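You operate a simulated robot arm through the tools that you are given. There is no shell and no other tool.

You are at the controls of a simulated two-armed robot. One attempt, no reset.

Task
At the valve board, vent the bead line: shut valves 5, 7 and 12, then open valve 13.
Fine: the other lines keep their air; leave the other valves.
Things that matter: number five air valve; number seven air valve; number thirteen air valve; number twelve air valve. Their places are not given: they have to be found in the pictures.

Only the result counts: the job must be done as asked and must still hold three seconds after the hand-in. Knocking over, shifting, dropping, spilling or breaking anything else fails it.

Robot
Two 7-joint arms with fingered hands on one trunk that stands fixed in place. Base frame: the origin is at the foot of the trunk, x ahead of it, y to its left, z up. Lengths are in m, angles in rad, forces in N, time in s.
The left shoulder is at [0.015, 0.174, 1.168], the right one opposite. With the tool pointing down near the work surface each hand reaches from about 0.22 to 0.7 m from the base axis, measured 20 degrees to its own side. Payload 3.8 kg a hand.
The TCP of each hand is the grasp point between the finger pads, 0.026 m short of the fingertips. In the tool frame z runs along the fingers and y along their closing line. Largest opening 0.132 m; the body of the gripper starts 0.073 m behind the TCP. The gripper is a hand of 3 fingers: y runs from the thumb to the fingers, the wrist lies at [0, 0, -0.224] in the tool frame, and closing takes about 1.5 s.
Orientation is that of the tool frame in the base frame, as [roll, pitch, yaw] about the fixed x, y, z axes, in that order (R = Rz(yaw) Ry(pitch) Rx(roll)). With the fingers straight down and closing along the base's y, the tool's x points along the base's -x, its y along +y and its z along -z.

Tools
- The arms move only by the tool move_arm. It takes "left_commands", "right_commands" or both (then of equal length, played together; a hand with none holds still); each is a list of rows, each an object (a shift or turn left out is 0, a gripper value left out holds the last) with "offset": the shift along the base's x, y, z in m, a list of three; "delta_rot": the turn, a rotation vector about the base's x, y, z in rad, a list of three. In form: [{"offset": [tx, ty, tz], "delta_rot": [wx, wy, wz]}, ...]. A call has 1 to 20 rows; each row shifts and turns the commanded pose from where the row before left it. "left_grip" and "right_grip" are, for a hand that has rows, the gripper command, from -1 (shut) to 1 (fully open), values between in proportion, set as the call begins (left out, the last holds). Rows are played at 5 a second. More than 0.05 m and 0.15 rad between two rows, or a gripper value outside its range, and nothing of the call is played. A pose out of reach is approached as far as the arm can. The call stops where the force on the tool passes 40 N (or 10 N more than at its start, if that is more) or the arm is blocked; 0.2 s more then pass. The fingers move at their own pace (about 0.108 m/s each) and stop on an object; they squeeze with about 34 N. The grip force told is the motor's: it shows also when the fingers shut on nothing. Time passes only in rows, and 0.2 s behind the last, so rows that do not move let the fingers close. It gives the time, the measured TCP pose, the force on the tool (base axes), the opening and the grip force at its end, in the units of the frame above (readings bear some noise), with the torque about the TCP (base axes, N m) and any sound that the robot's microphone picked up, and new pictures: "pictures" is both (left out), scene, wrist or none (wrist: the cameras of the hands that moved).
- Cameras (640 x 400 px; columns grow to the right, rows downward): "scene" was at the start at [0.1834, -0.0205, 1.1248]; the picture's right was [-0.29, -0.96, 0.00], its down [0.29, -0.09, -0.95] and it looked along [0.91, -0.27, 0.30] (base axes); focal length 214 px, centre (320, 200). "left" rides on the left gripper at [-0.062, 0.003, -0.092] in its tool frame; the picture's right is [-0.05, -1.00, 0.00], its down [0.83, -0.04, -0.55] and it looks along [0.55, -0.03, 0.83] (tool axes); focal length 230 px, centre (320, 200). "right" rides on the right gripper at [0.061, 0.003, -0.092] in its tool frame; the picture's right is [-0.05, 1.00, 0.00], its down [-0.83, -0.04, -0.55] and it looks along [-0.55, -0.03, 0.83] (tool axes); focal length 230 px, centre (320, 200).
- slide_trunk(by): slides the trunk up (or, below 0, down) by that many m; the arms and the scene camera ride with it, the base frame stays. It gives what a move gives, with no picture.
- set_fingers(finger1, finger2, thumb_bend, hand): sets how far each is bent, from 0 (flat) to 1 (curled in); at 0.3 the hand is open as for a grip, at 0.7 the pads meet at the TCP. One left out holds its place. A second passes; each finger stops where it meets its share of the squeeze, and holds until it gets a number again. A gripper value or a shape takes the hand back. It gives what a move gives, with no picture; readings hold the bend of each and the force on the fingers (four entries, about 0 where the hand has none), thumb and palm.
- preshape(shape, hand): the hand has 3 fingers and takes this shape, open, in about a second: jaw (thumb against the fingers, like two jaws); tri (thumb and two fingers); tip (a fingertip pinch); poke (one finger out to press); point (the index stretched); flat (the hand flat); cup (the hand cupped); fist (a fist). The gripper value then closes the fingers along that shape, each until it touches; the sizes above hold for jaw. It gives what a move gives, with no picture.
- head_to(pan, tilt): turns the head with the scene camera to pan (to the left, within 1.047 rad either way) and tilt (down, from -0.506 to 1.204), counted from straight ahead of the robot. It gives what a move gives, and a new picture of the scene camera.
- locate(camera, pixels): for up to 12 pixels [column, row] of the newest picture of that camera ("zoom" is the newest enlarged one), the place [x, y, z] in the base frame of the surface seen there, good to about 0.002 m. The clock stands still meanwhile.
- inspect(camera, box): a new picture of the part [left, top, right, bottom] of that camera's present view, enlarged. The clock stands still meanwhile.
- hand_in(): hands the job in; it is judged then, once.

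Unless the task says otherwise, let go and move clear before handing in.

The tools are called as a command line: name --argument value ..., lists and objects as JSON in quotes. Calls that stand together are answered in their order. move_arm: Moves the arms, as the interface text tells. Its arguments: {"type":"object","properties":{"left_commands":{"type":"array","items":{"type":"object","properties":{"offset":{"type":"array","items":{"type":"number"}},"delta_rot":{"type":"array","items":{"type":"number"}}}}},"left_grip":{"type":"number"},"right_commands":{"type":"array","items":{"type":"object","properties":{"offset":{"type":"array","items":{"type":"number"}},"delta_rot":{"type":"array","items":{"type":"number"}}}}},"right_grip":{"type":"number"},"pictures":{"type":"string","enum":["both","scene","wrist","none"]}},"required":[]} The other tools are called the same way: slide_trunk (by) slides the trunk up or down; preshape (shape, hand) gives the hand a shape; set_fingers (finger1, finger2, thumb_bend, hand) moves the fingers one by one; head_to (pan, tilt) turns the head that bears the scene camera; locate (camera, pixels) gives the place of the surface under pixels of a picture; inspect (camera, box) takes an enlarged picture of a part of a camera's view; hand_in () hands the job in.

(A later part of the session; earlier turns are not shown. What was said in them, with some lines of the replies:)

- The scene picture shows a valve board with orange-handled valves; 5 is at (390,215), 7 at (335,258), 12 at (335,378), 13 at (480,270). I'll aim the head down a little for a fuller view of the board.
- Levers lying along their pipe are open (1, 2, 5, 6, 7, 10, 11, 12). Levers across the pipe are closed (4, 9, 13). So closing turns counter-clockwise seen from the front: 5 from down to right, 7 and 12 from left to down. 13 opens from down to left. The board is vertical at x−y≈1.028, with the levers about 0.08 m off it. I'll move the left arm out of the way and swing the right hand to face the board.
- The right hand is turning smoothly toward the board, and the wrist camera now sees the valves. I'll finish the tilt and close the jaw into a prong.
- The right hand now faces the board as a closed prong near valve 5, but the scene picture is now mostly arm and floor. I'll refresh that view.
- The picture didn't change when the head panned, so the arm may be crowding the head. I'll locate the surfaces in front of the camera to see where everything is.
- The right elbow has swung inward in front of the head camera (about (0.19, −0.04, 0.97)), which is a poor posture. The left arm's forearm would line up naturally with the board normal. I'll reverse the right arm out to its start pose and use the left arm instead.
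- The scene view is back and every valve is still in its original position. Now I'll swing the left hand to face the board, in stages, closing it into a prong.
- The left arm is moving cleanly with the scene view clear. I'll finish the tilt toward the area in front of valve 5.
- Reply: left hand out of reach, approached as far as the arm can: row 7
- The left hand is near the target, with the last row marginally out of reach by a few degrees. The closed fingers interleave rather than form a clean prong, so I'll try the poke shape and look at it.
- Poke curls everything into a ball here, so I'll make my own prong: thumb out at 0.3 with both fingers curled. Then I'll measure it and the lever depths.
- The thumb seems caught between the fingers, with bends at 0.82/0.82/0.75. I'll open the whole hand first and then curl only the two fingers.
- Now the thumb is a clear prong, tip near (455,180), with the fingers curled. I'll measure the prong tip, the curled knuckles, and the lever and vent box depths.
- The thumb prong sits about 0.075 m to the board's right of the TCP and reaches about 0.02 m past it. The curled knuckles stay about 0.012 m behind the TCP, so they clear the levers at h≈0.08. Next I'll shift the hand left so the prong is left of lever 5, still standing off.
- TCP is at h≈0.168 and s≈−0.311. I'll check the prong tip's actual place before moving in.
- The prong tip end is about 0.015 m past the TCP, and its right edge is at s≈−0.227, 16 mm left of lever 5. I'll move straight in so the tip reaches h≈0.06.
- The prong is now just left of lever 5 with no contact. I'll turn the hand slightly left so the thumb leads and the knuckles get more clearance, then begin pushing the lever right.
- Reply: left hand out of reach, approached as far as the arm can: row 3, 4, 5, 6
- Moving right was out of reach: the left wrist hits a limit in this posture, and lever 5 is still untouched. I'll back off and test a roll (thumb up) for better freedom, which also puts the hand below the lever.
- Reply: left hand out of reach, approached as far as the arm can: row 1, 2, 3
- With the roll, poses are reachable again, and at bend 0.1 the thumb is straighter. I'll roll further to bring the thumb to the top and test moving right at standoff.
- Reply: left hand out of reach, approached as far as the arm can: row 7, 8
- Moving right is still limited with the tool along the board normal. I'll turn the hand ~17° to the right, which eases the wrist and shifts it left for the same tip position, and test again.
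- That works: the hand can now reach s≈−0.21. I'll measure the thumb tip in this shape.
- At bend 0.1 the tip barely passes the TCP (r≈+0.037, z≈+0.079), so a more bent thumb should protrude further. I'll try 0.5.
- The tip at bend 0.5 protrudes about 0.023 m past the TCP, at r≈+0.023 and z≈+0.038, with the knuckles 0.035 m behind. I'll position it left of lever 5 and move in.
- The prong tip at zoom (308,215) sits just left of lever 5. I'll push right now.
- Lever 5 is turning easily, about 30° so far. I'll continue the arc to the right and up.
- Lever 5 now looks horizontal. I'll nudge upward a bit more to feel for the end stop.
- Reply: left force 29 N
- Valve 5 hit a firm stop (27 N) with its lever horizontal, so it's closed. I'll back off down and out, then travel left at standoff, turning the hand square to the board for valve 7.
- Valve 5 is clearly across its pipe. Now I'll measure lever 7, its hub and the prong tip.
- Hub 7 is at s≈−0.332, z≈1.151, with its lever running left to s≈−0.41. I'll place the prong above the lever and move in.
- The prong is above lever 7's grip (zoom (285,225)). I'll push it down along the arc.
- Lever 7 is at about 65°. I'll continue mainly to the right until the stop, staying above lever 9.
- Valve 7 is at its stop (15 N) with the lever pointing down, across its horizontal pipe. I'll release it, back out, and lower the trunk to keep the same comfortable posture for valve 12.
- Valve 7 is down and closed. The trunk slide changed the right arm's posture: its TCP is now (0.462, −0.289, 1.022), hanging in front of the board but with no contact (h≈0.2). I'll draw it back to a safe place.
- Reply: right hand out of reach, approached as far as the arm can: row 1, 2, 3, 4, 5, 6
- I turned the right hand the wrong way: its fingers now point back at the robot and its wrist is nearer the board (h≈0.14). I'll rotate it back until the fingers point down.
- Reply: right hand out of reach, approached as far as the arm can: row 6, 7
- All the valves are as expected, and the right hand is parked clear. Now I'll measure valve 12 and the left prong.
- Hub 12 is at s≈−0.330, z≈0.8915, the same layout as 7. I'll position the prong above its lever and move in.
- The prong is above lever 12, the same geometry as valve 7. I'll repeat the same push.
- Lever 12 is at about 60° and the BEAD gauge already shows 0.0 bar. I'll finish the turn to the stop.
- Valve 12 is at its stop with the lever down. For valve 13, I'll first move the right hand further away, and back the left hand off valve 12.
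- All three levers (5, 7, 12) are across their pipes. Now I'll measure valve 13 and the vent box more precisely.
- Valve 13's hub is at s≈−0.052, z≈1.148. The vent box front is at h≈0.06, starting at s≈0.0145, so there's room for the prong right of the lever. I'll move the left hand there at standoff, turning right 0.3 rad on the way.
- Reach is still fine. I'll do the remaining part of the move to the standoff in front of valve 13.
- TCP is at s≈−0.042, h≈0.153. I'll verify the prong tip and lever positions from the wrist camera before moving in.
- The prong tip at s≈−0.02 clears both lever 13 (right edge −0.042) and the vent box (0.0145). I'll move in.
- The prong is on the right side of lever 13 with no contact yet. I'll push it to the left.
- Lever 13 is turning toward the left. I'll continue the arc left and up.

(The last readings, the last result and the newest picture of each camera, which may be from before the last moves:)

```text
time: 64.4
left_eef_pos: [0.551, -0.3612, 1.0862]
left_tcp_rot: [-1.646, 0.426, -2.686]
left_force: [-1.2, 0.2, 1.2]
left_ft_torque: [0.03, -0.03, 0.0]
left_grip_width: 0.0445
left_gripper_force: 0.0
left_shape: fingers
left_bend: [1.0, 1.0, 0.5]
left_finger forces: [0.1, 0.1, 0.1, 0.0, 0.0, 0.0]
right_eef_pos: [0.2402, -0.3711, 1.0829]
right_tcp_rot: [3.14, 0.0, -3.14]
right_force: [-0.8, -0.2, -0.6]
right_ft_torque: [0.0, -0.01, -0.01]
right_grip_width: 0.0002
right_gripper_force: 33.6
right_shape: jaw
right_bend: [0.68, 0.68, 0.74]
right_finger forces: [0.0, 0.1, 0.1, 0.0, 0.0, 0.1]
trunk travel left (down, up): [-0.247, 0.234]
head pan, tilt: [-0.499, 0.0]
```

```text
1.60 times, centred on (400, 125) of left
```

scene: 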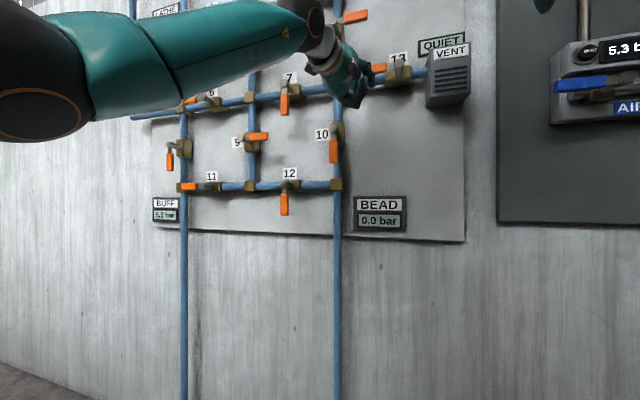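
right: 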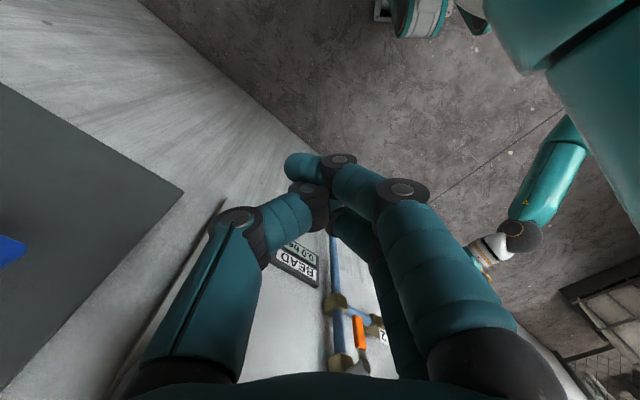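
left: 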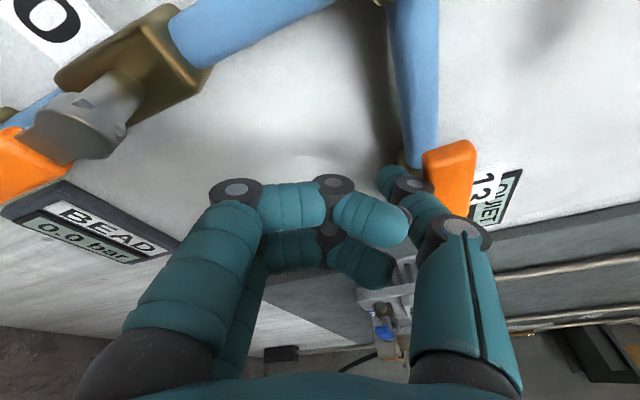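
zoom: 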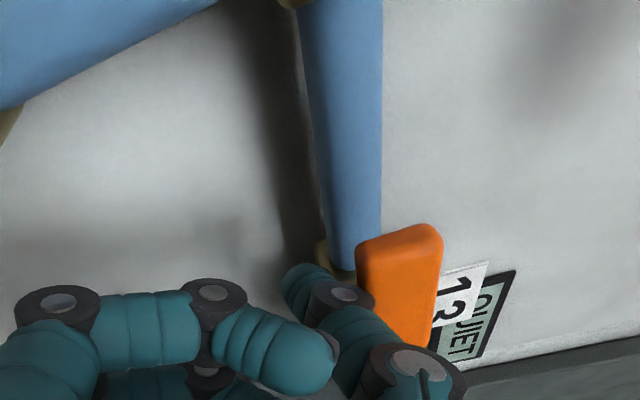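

Lever 13 now lies nearly along its pipe. I'll nudge up to its stop.

move_arm --left_commands '[{"offset": [0, 0, 0.004]}, {"offset": [0, 0, 0.004]}, {"offset": [0, 0, 0.004]}, {}]'

inspect --camera "scene" --box '[320, 10, 480, 120]'

```text
time: 65.4
left_eef_pos: [0.5498, -0.3633, 1.0947]
left_tcp_rot: [-1.652, 0.425, -2.688]
left_force: [-12.0, 3.2, -18.5]
left_ft_torque: [0.14, -0.7, -0.16]
left_grip_width: 0.0416
left_gripper_force: 9.9
left_shape: fingers
left_bend: [1.0, 1.0, 0.53]
left_finger forces: [0.1, 0.0, 0.0, 0.0, 20.7, 0.0]
right_eef_pos: [0.241, -0.3712, 1.0833]
right_tcp_rot: [-3.141, 0.0, 3.14]
right_force: [0.7, -0.5, 0.5]
right_ft_torque: [0.0, -0.01, 0.0]
right_grip_width: 0.0
right_gripper_force: 33.6
right_shape: jaw
right_bend: [0.68, 0.68, 0.74]
right_finger forces: [0.0, 0.0, 0.0, 0.1, 0.0, 0.0]
trunk travel left (down, up): [-0.247, 0.234]
head pan, tilt: [-0.499, 0.0]
```

scene: 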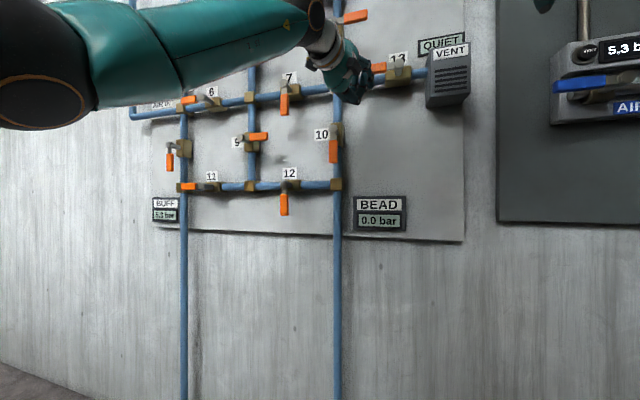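
left: 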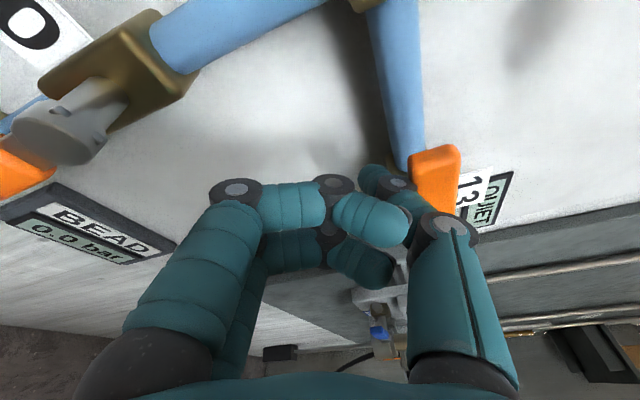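

```text
3.64 times, centred on (400, 65) of scene
```

zoom: 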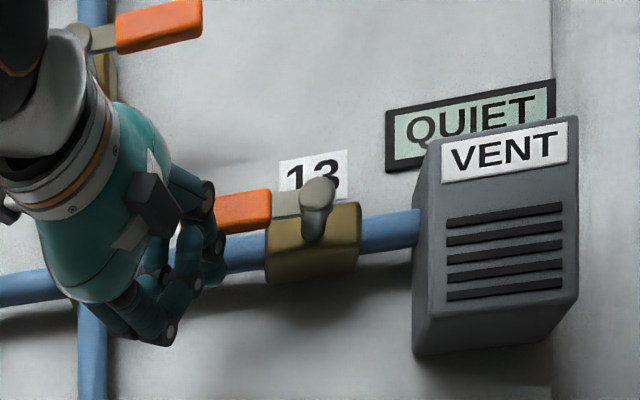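

Valve 13 is at its stop (21 N), with its lever along the pipe. I'll ease off downward, back out and move clear, then check the whole board.

move_arm --left_commands '[{"offset": [0, 0, -0.01]}, {"offset": [-0.003, 0.003, -0.005]}, {"offset": [-0.018, 0.018, 0]}, {"offset": [-0.018, 0.018, 0]}, {"offset": [-0.018, 0.018, 0]}, {"offset": [0.02, 0.02, -0.02]}, {"offset": [0.02, 0.02, -0.03]}, {"offset": [0.02, 0.02, -0.03]}, {"offset": [0.01, 0.025, -0.03]}, {"offset": [0, 0.03, -0.03]}, {"offset": [0, 0.03, -0.03]}, {"offset": [0, 0.03, -0.03]}, {}]'

inspect --camera "scene" --box '[140, 0, 480, 212]'

```text
time: 68.2
left_eef_pos: [0.5633, -0.1327, 0.882]
left_tcp_rot: [-1.647, 0.426, -2.686]
left_force: [0.0, 0.2, -0.2]
left_ft_torque: [-0.03, 0.01, 0.0]
left_grip_width: 0.0444
left_gripper_force: 0.1
left_shape: fingers
left_bend: [1.0, 1.0, 0.5]
left_finger forces: [0.0, 0.0, 0.1, 0.0, 0.0, 0.0]
right_eef_pos: [0.2406, -0.3701, 1.0841]
right_tcp_rot: [3.142, 0.0, -3.141]
right_force: [-0.7, -0.3, 0.9]
right_ft_torque: [0.01, -0.01, -0.02]
right_grip_width: 0.0001
right_gripper_force: 34.2
right_shape: jaw
right_bend: [0.68, 0.68, 0.74]
right_finger forces: [0.0, 0.0, 0.0, 0.1, 0.0, 0.1]
trunk travel left (down, up): [-0.247, 0.234]
head pan, tilt: [-0.499, 0.0]
```

scene: 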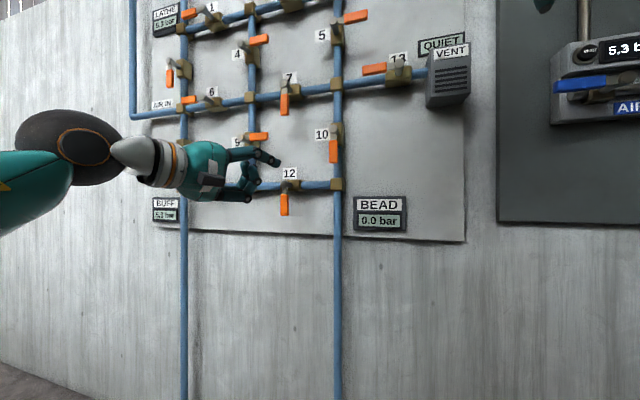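
left: 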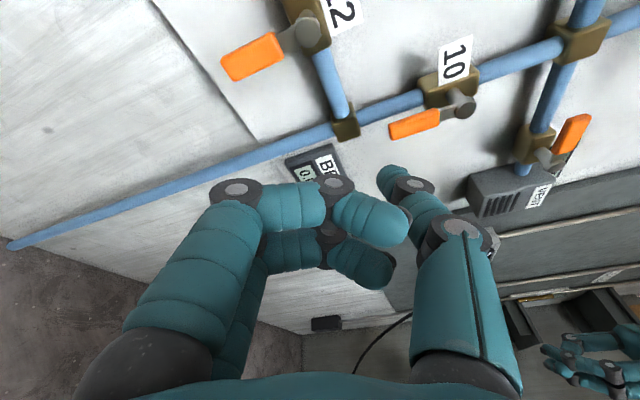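

```text
1.88 times, centred on (310, 106) of scene
```

zoom: 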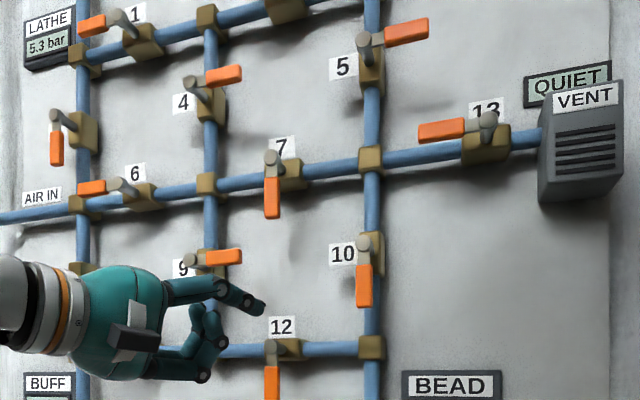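

All four target levers are in position and the BEAD gauge reads 0.0. I'll tilt the head up to check the PRESS, LATHE and BUFF gauges and the remaining valves.

head_to --pan -0.5 --tilt -0.25

inspect --camera "scene" --box '[120, 20, 500, 250]'

inspect --camera "scene" --box '[120, 180, 280, 290]'

```text
time: 69.0
left_eef_pos: [0.5647, -0.1339, 0.8833]
left_tcp_rot: [-1.647, 0.425, -2.686]
left_force: [0.4, 0.5, 0.4]
left_ft_torque: [-0.01, -0.03, 0.04]
left_grip_width: 0.0444
left_gripper_force: 0.1
left_shape: fingers
left_bend: [1.0, 1.0, 0.5]
left_finger forces: [0.0, 0.0, 0.0, 0.0, 0.1, 0.1]
right_eef_pos: [0.2411, -0.3712, 1.0829]
right_tcp_rot: [3.14, 0.001, -3.141]
right_force: [0.3, -0.1, -0.5]
right_ft_torque: [0.0, -0.01, 0.0]
right_grip_width: 0.0
right_gripper_force: 34.3
right_shape: jaw
right_bend: [0.68, 0.68, 0.74]
right_finger forces: [0.0, 0.0, 0.0, 0.1, 0.0, 0.0]
trunk travel left (down, up): [-0.247, 0.234]
head pan, tilt: [-0.499, -0.25]
```

scene: 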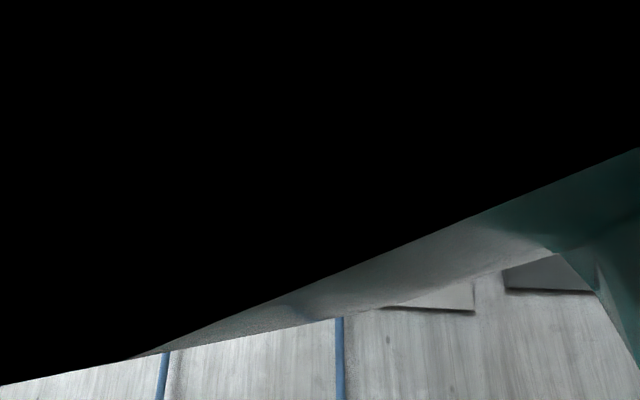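

```text
1.68 times, centred on (310, 135) of scene
```

zoom: 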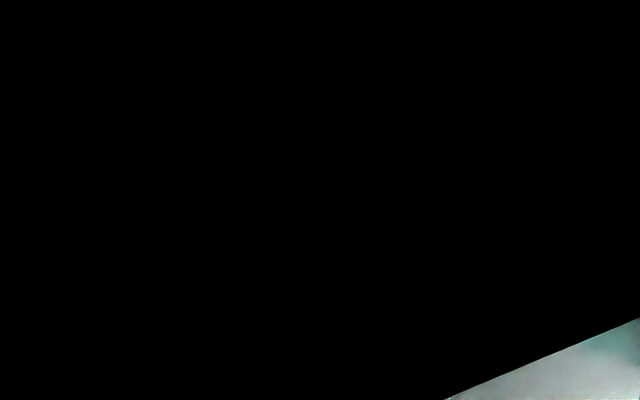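

```text
3.64 times, centred on (200, 235) of scene
```

zoom: 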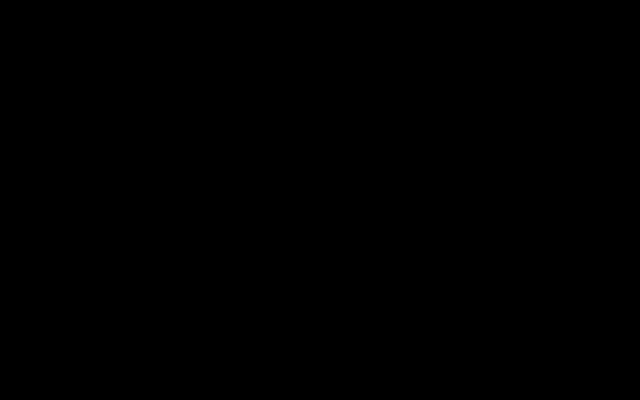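

The right forearm blocks the upward view, so I'll return the head to level and move the left hand further out of the way to see BUFF.

head_to --pan -0.5 --tilt 0.0

move_arm --left_commands '[{"offset": [-0.01, 0.02, -0.03]}, {"offset": [-0.01, 0.02, -0.03]}, {"offset": [-0.01, 0.02, -0.03]}, {"offset": [-0.01, 0.02, -0.03]}, {}]'

inspect --camera "scene" --box '[130, 130, 300, 240]'

inspect --camera "scene" --box '[140, 0, 480, 212]'

```text
time: 69.8
left_eef_pos: [0.5644, -0.1339, 0.8838]
left_tcp_rot: [-1.649, 0.427, -2.687]
left_force: [1.0, -0.1, -0.2]
left_ft_torque: [0.0, -0.02, 0.01]
left_grip_width: 0.0445
left_gripper_force: 0.0
left_shape: fingers
left_bend: [1.0, 1.0, 0.5]
left_finger forces: [0.0, 0.1, 0.0, 0.0, 0.0, 0.0]
right_eef_pos: [0.2412, -0.371, 1.0832]
right_tcp_rot: [3.141, 0.0, -3.141]
right_force: [0.1, -0.4, 0.0]
right_ft_torque: [-0.01, -0.03, 0.02]
right_grip_width: 0.0
right_gripper_force: 34.2
right_shape: jaw
right_bend: [0.68, 0.68, 0.74]
right_finger forces: [0.0, 0.0, 0.0, 0.0, 0.0, 0.0]
trunk travel left (down, up): [-0.247, 0.234]
head pan, tilt: [-0.499, 0.0]
```

scene: 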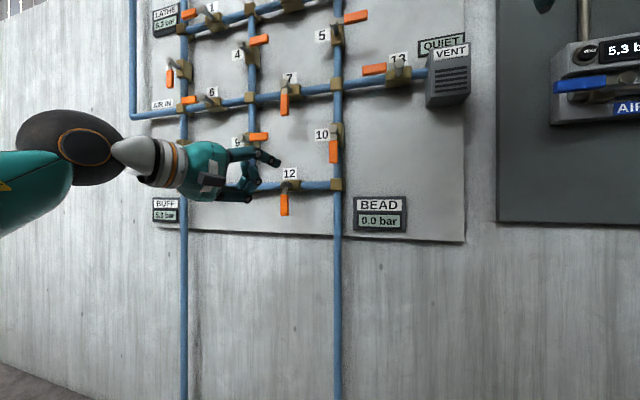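

```text
time: 71.0
left_eef_pos: [0.5229, -0.0494, 0.7658]
left_tcp_rot: [-1.648, 0.426, -2.686]
left_force: [0.1, -0.5, 0.4]
left_ft_torque: [0.01, 0.01, 0.02]
left_grip_width: 0.0445
left_gripper_force: 0.1
left_shape: fingers
left_bend: [1.0, 1.0, 0.5]
left_finger forces: [0.1, 0.0, 0.1, 0.0, 0.0, 0.1]
right_eef_pos: [0.2415, -0.3714, 1.0841]
right_tcp_rot: [-3.141, 0.0, -3.141]
right_force: [0.6, 0.1, -0.8]
right_ft_torque: [0.03, 0.01, 0.01]
right_grip_width: 0.0
right_gripper_force: 34.1
right_shape: jaw
right_bend: [0.68, 0.68, 0.74]
right_finger forces: [0.1, 0.1, 0.1, 0.0, 0.0, 0.0]
trunk travel left (down, up): [-0.247, 0.234]
head pan, tilt: [-0.499, 0.0]
```

scene: 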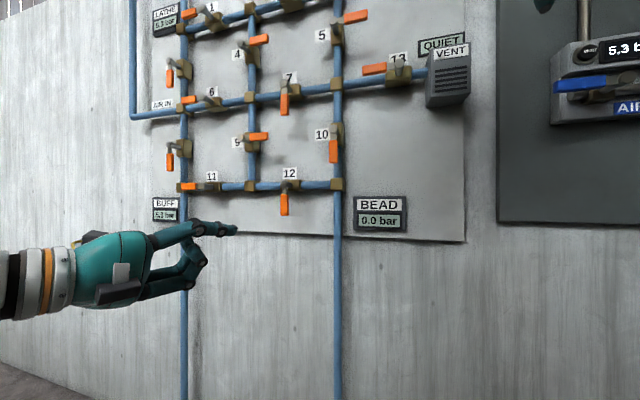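
left: 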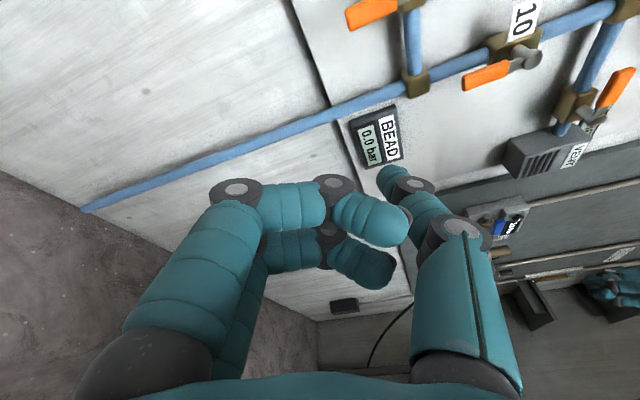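

```text
3.64 times, centred on (215, 185) of scene
```

zoom: 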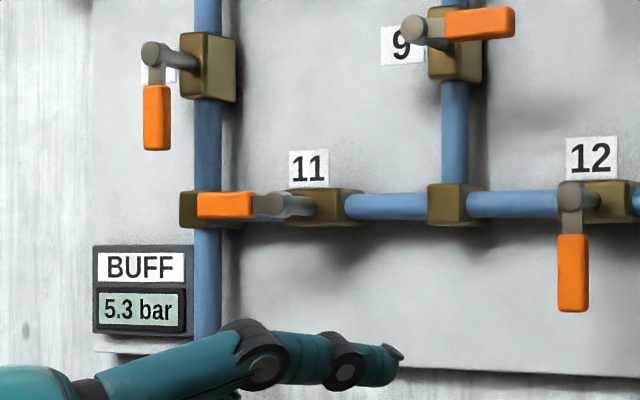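

```text
1.88 times, centred on (310, 106) of scene
```

zoom: 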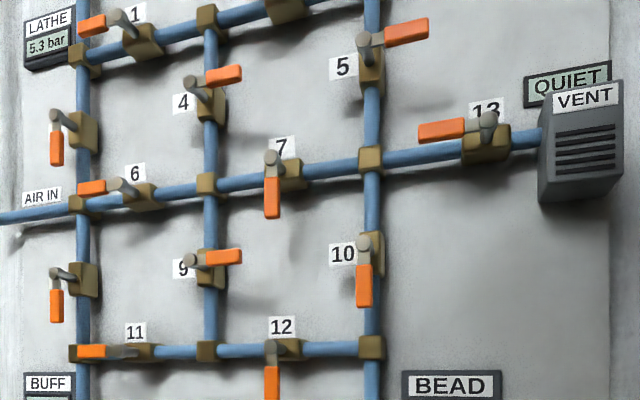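

LATHE and BUFF hold 5.3 bar and BEAD is at 0.0. Levers 5, 7 and 12 lie across their pipes, 13 lies along its pipe, and the other valves in view (1, 3, 4, 6, 8–11) haven't moved. PRESS and valve 2 are out of view, but no hand went near them. Both hands are clear, so I'm handing in.

hand_in

```text
The job is handed in.
```

The bead line is vented: valves 5, 7 and 12 are shut, and valve 13 was opened last. I've handed the job in but have no verdict back. I pushed each lever to its end stop, and the BEAD gauge reads 0.0 bar.

- **Other lines:** LATHE and BUFF still read 5.3 bar. I couldn't see the PRESS gauge at the end because the right arm blocked the upward view. It read 5.3 bar before I started, and valve 5 now cuts it off from the bead line.
- **Other valves:** The ones in view at the end (1, 3, 4, 6 and 8–11) had not moved. Valve 2 was out of view, but no hand went near it.
- **Along the way:** Early on, the right arm's elbow pressed against the head, so I used the left arm for all four valves. When the trunk came down, the right arm swung toward the board, but no contact force showed. I moved it clear.

Both hands were clear of the board at hand-in.
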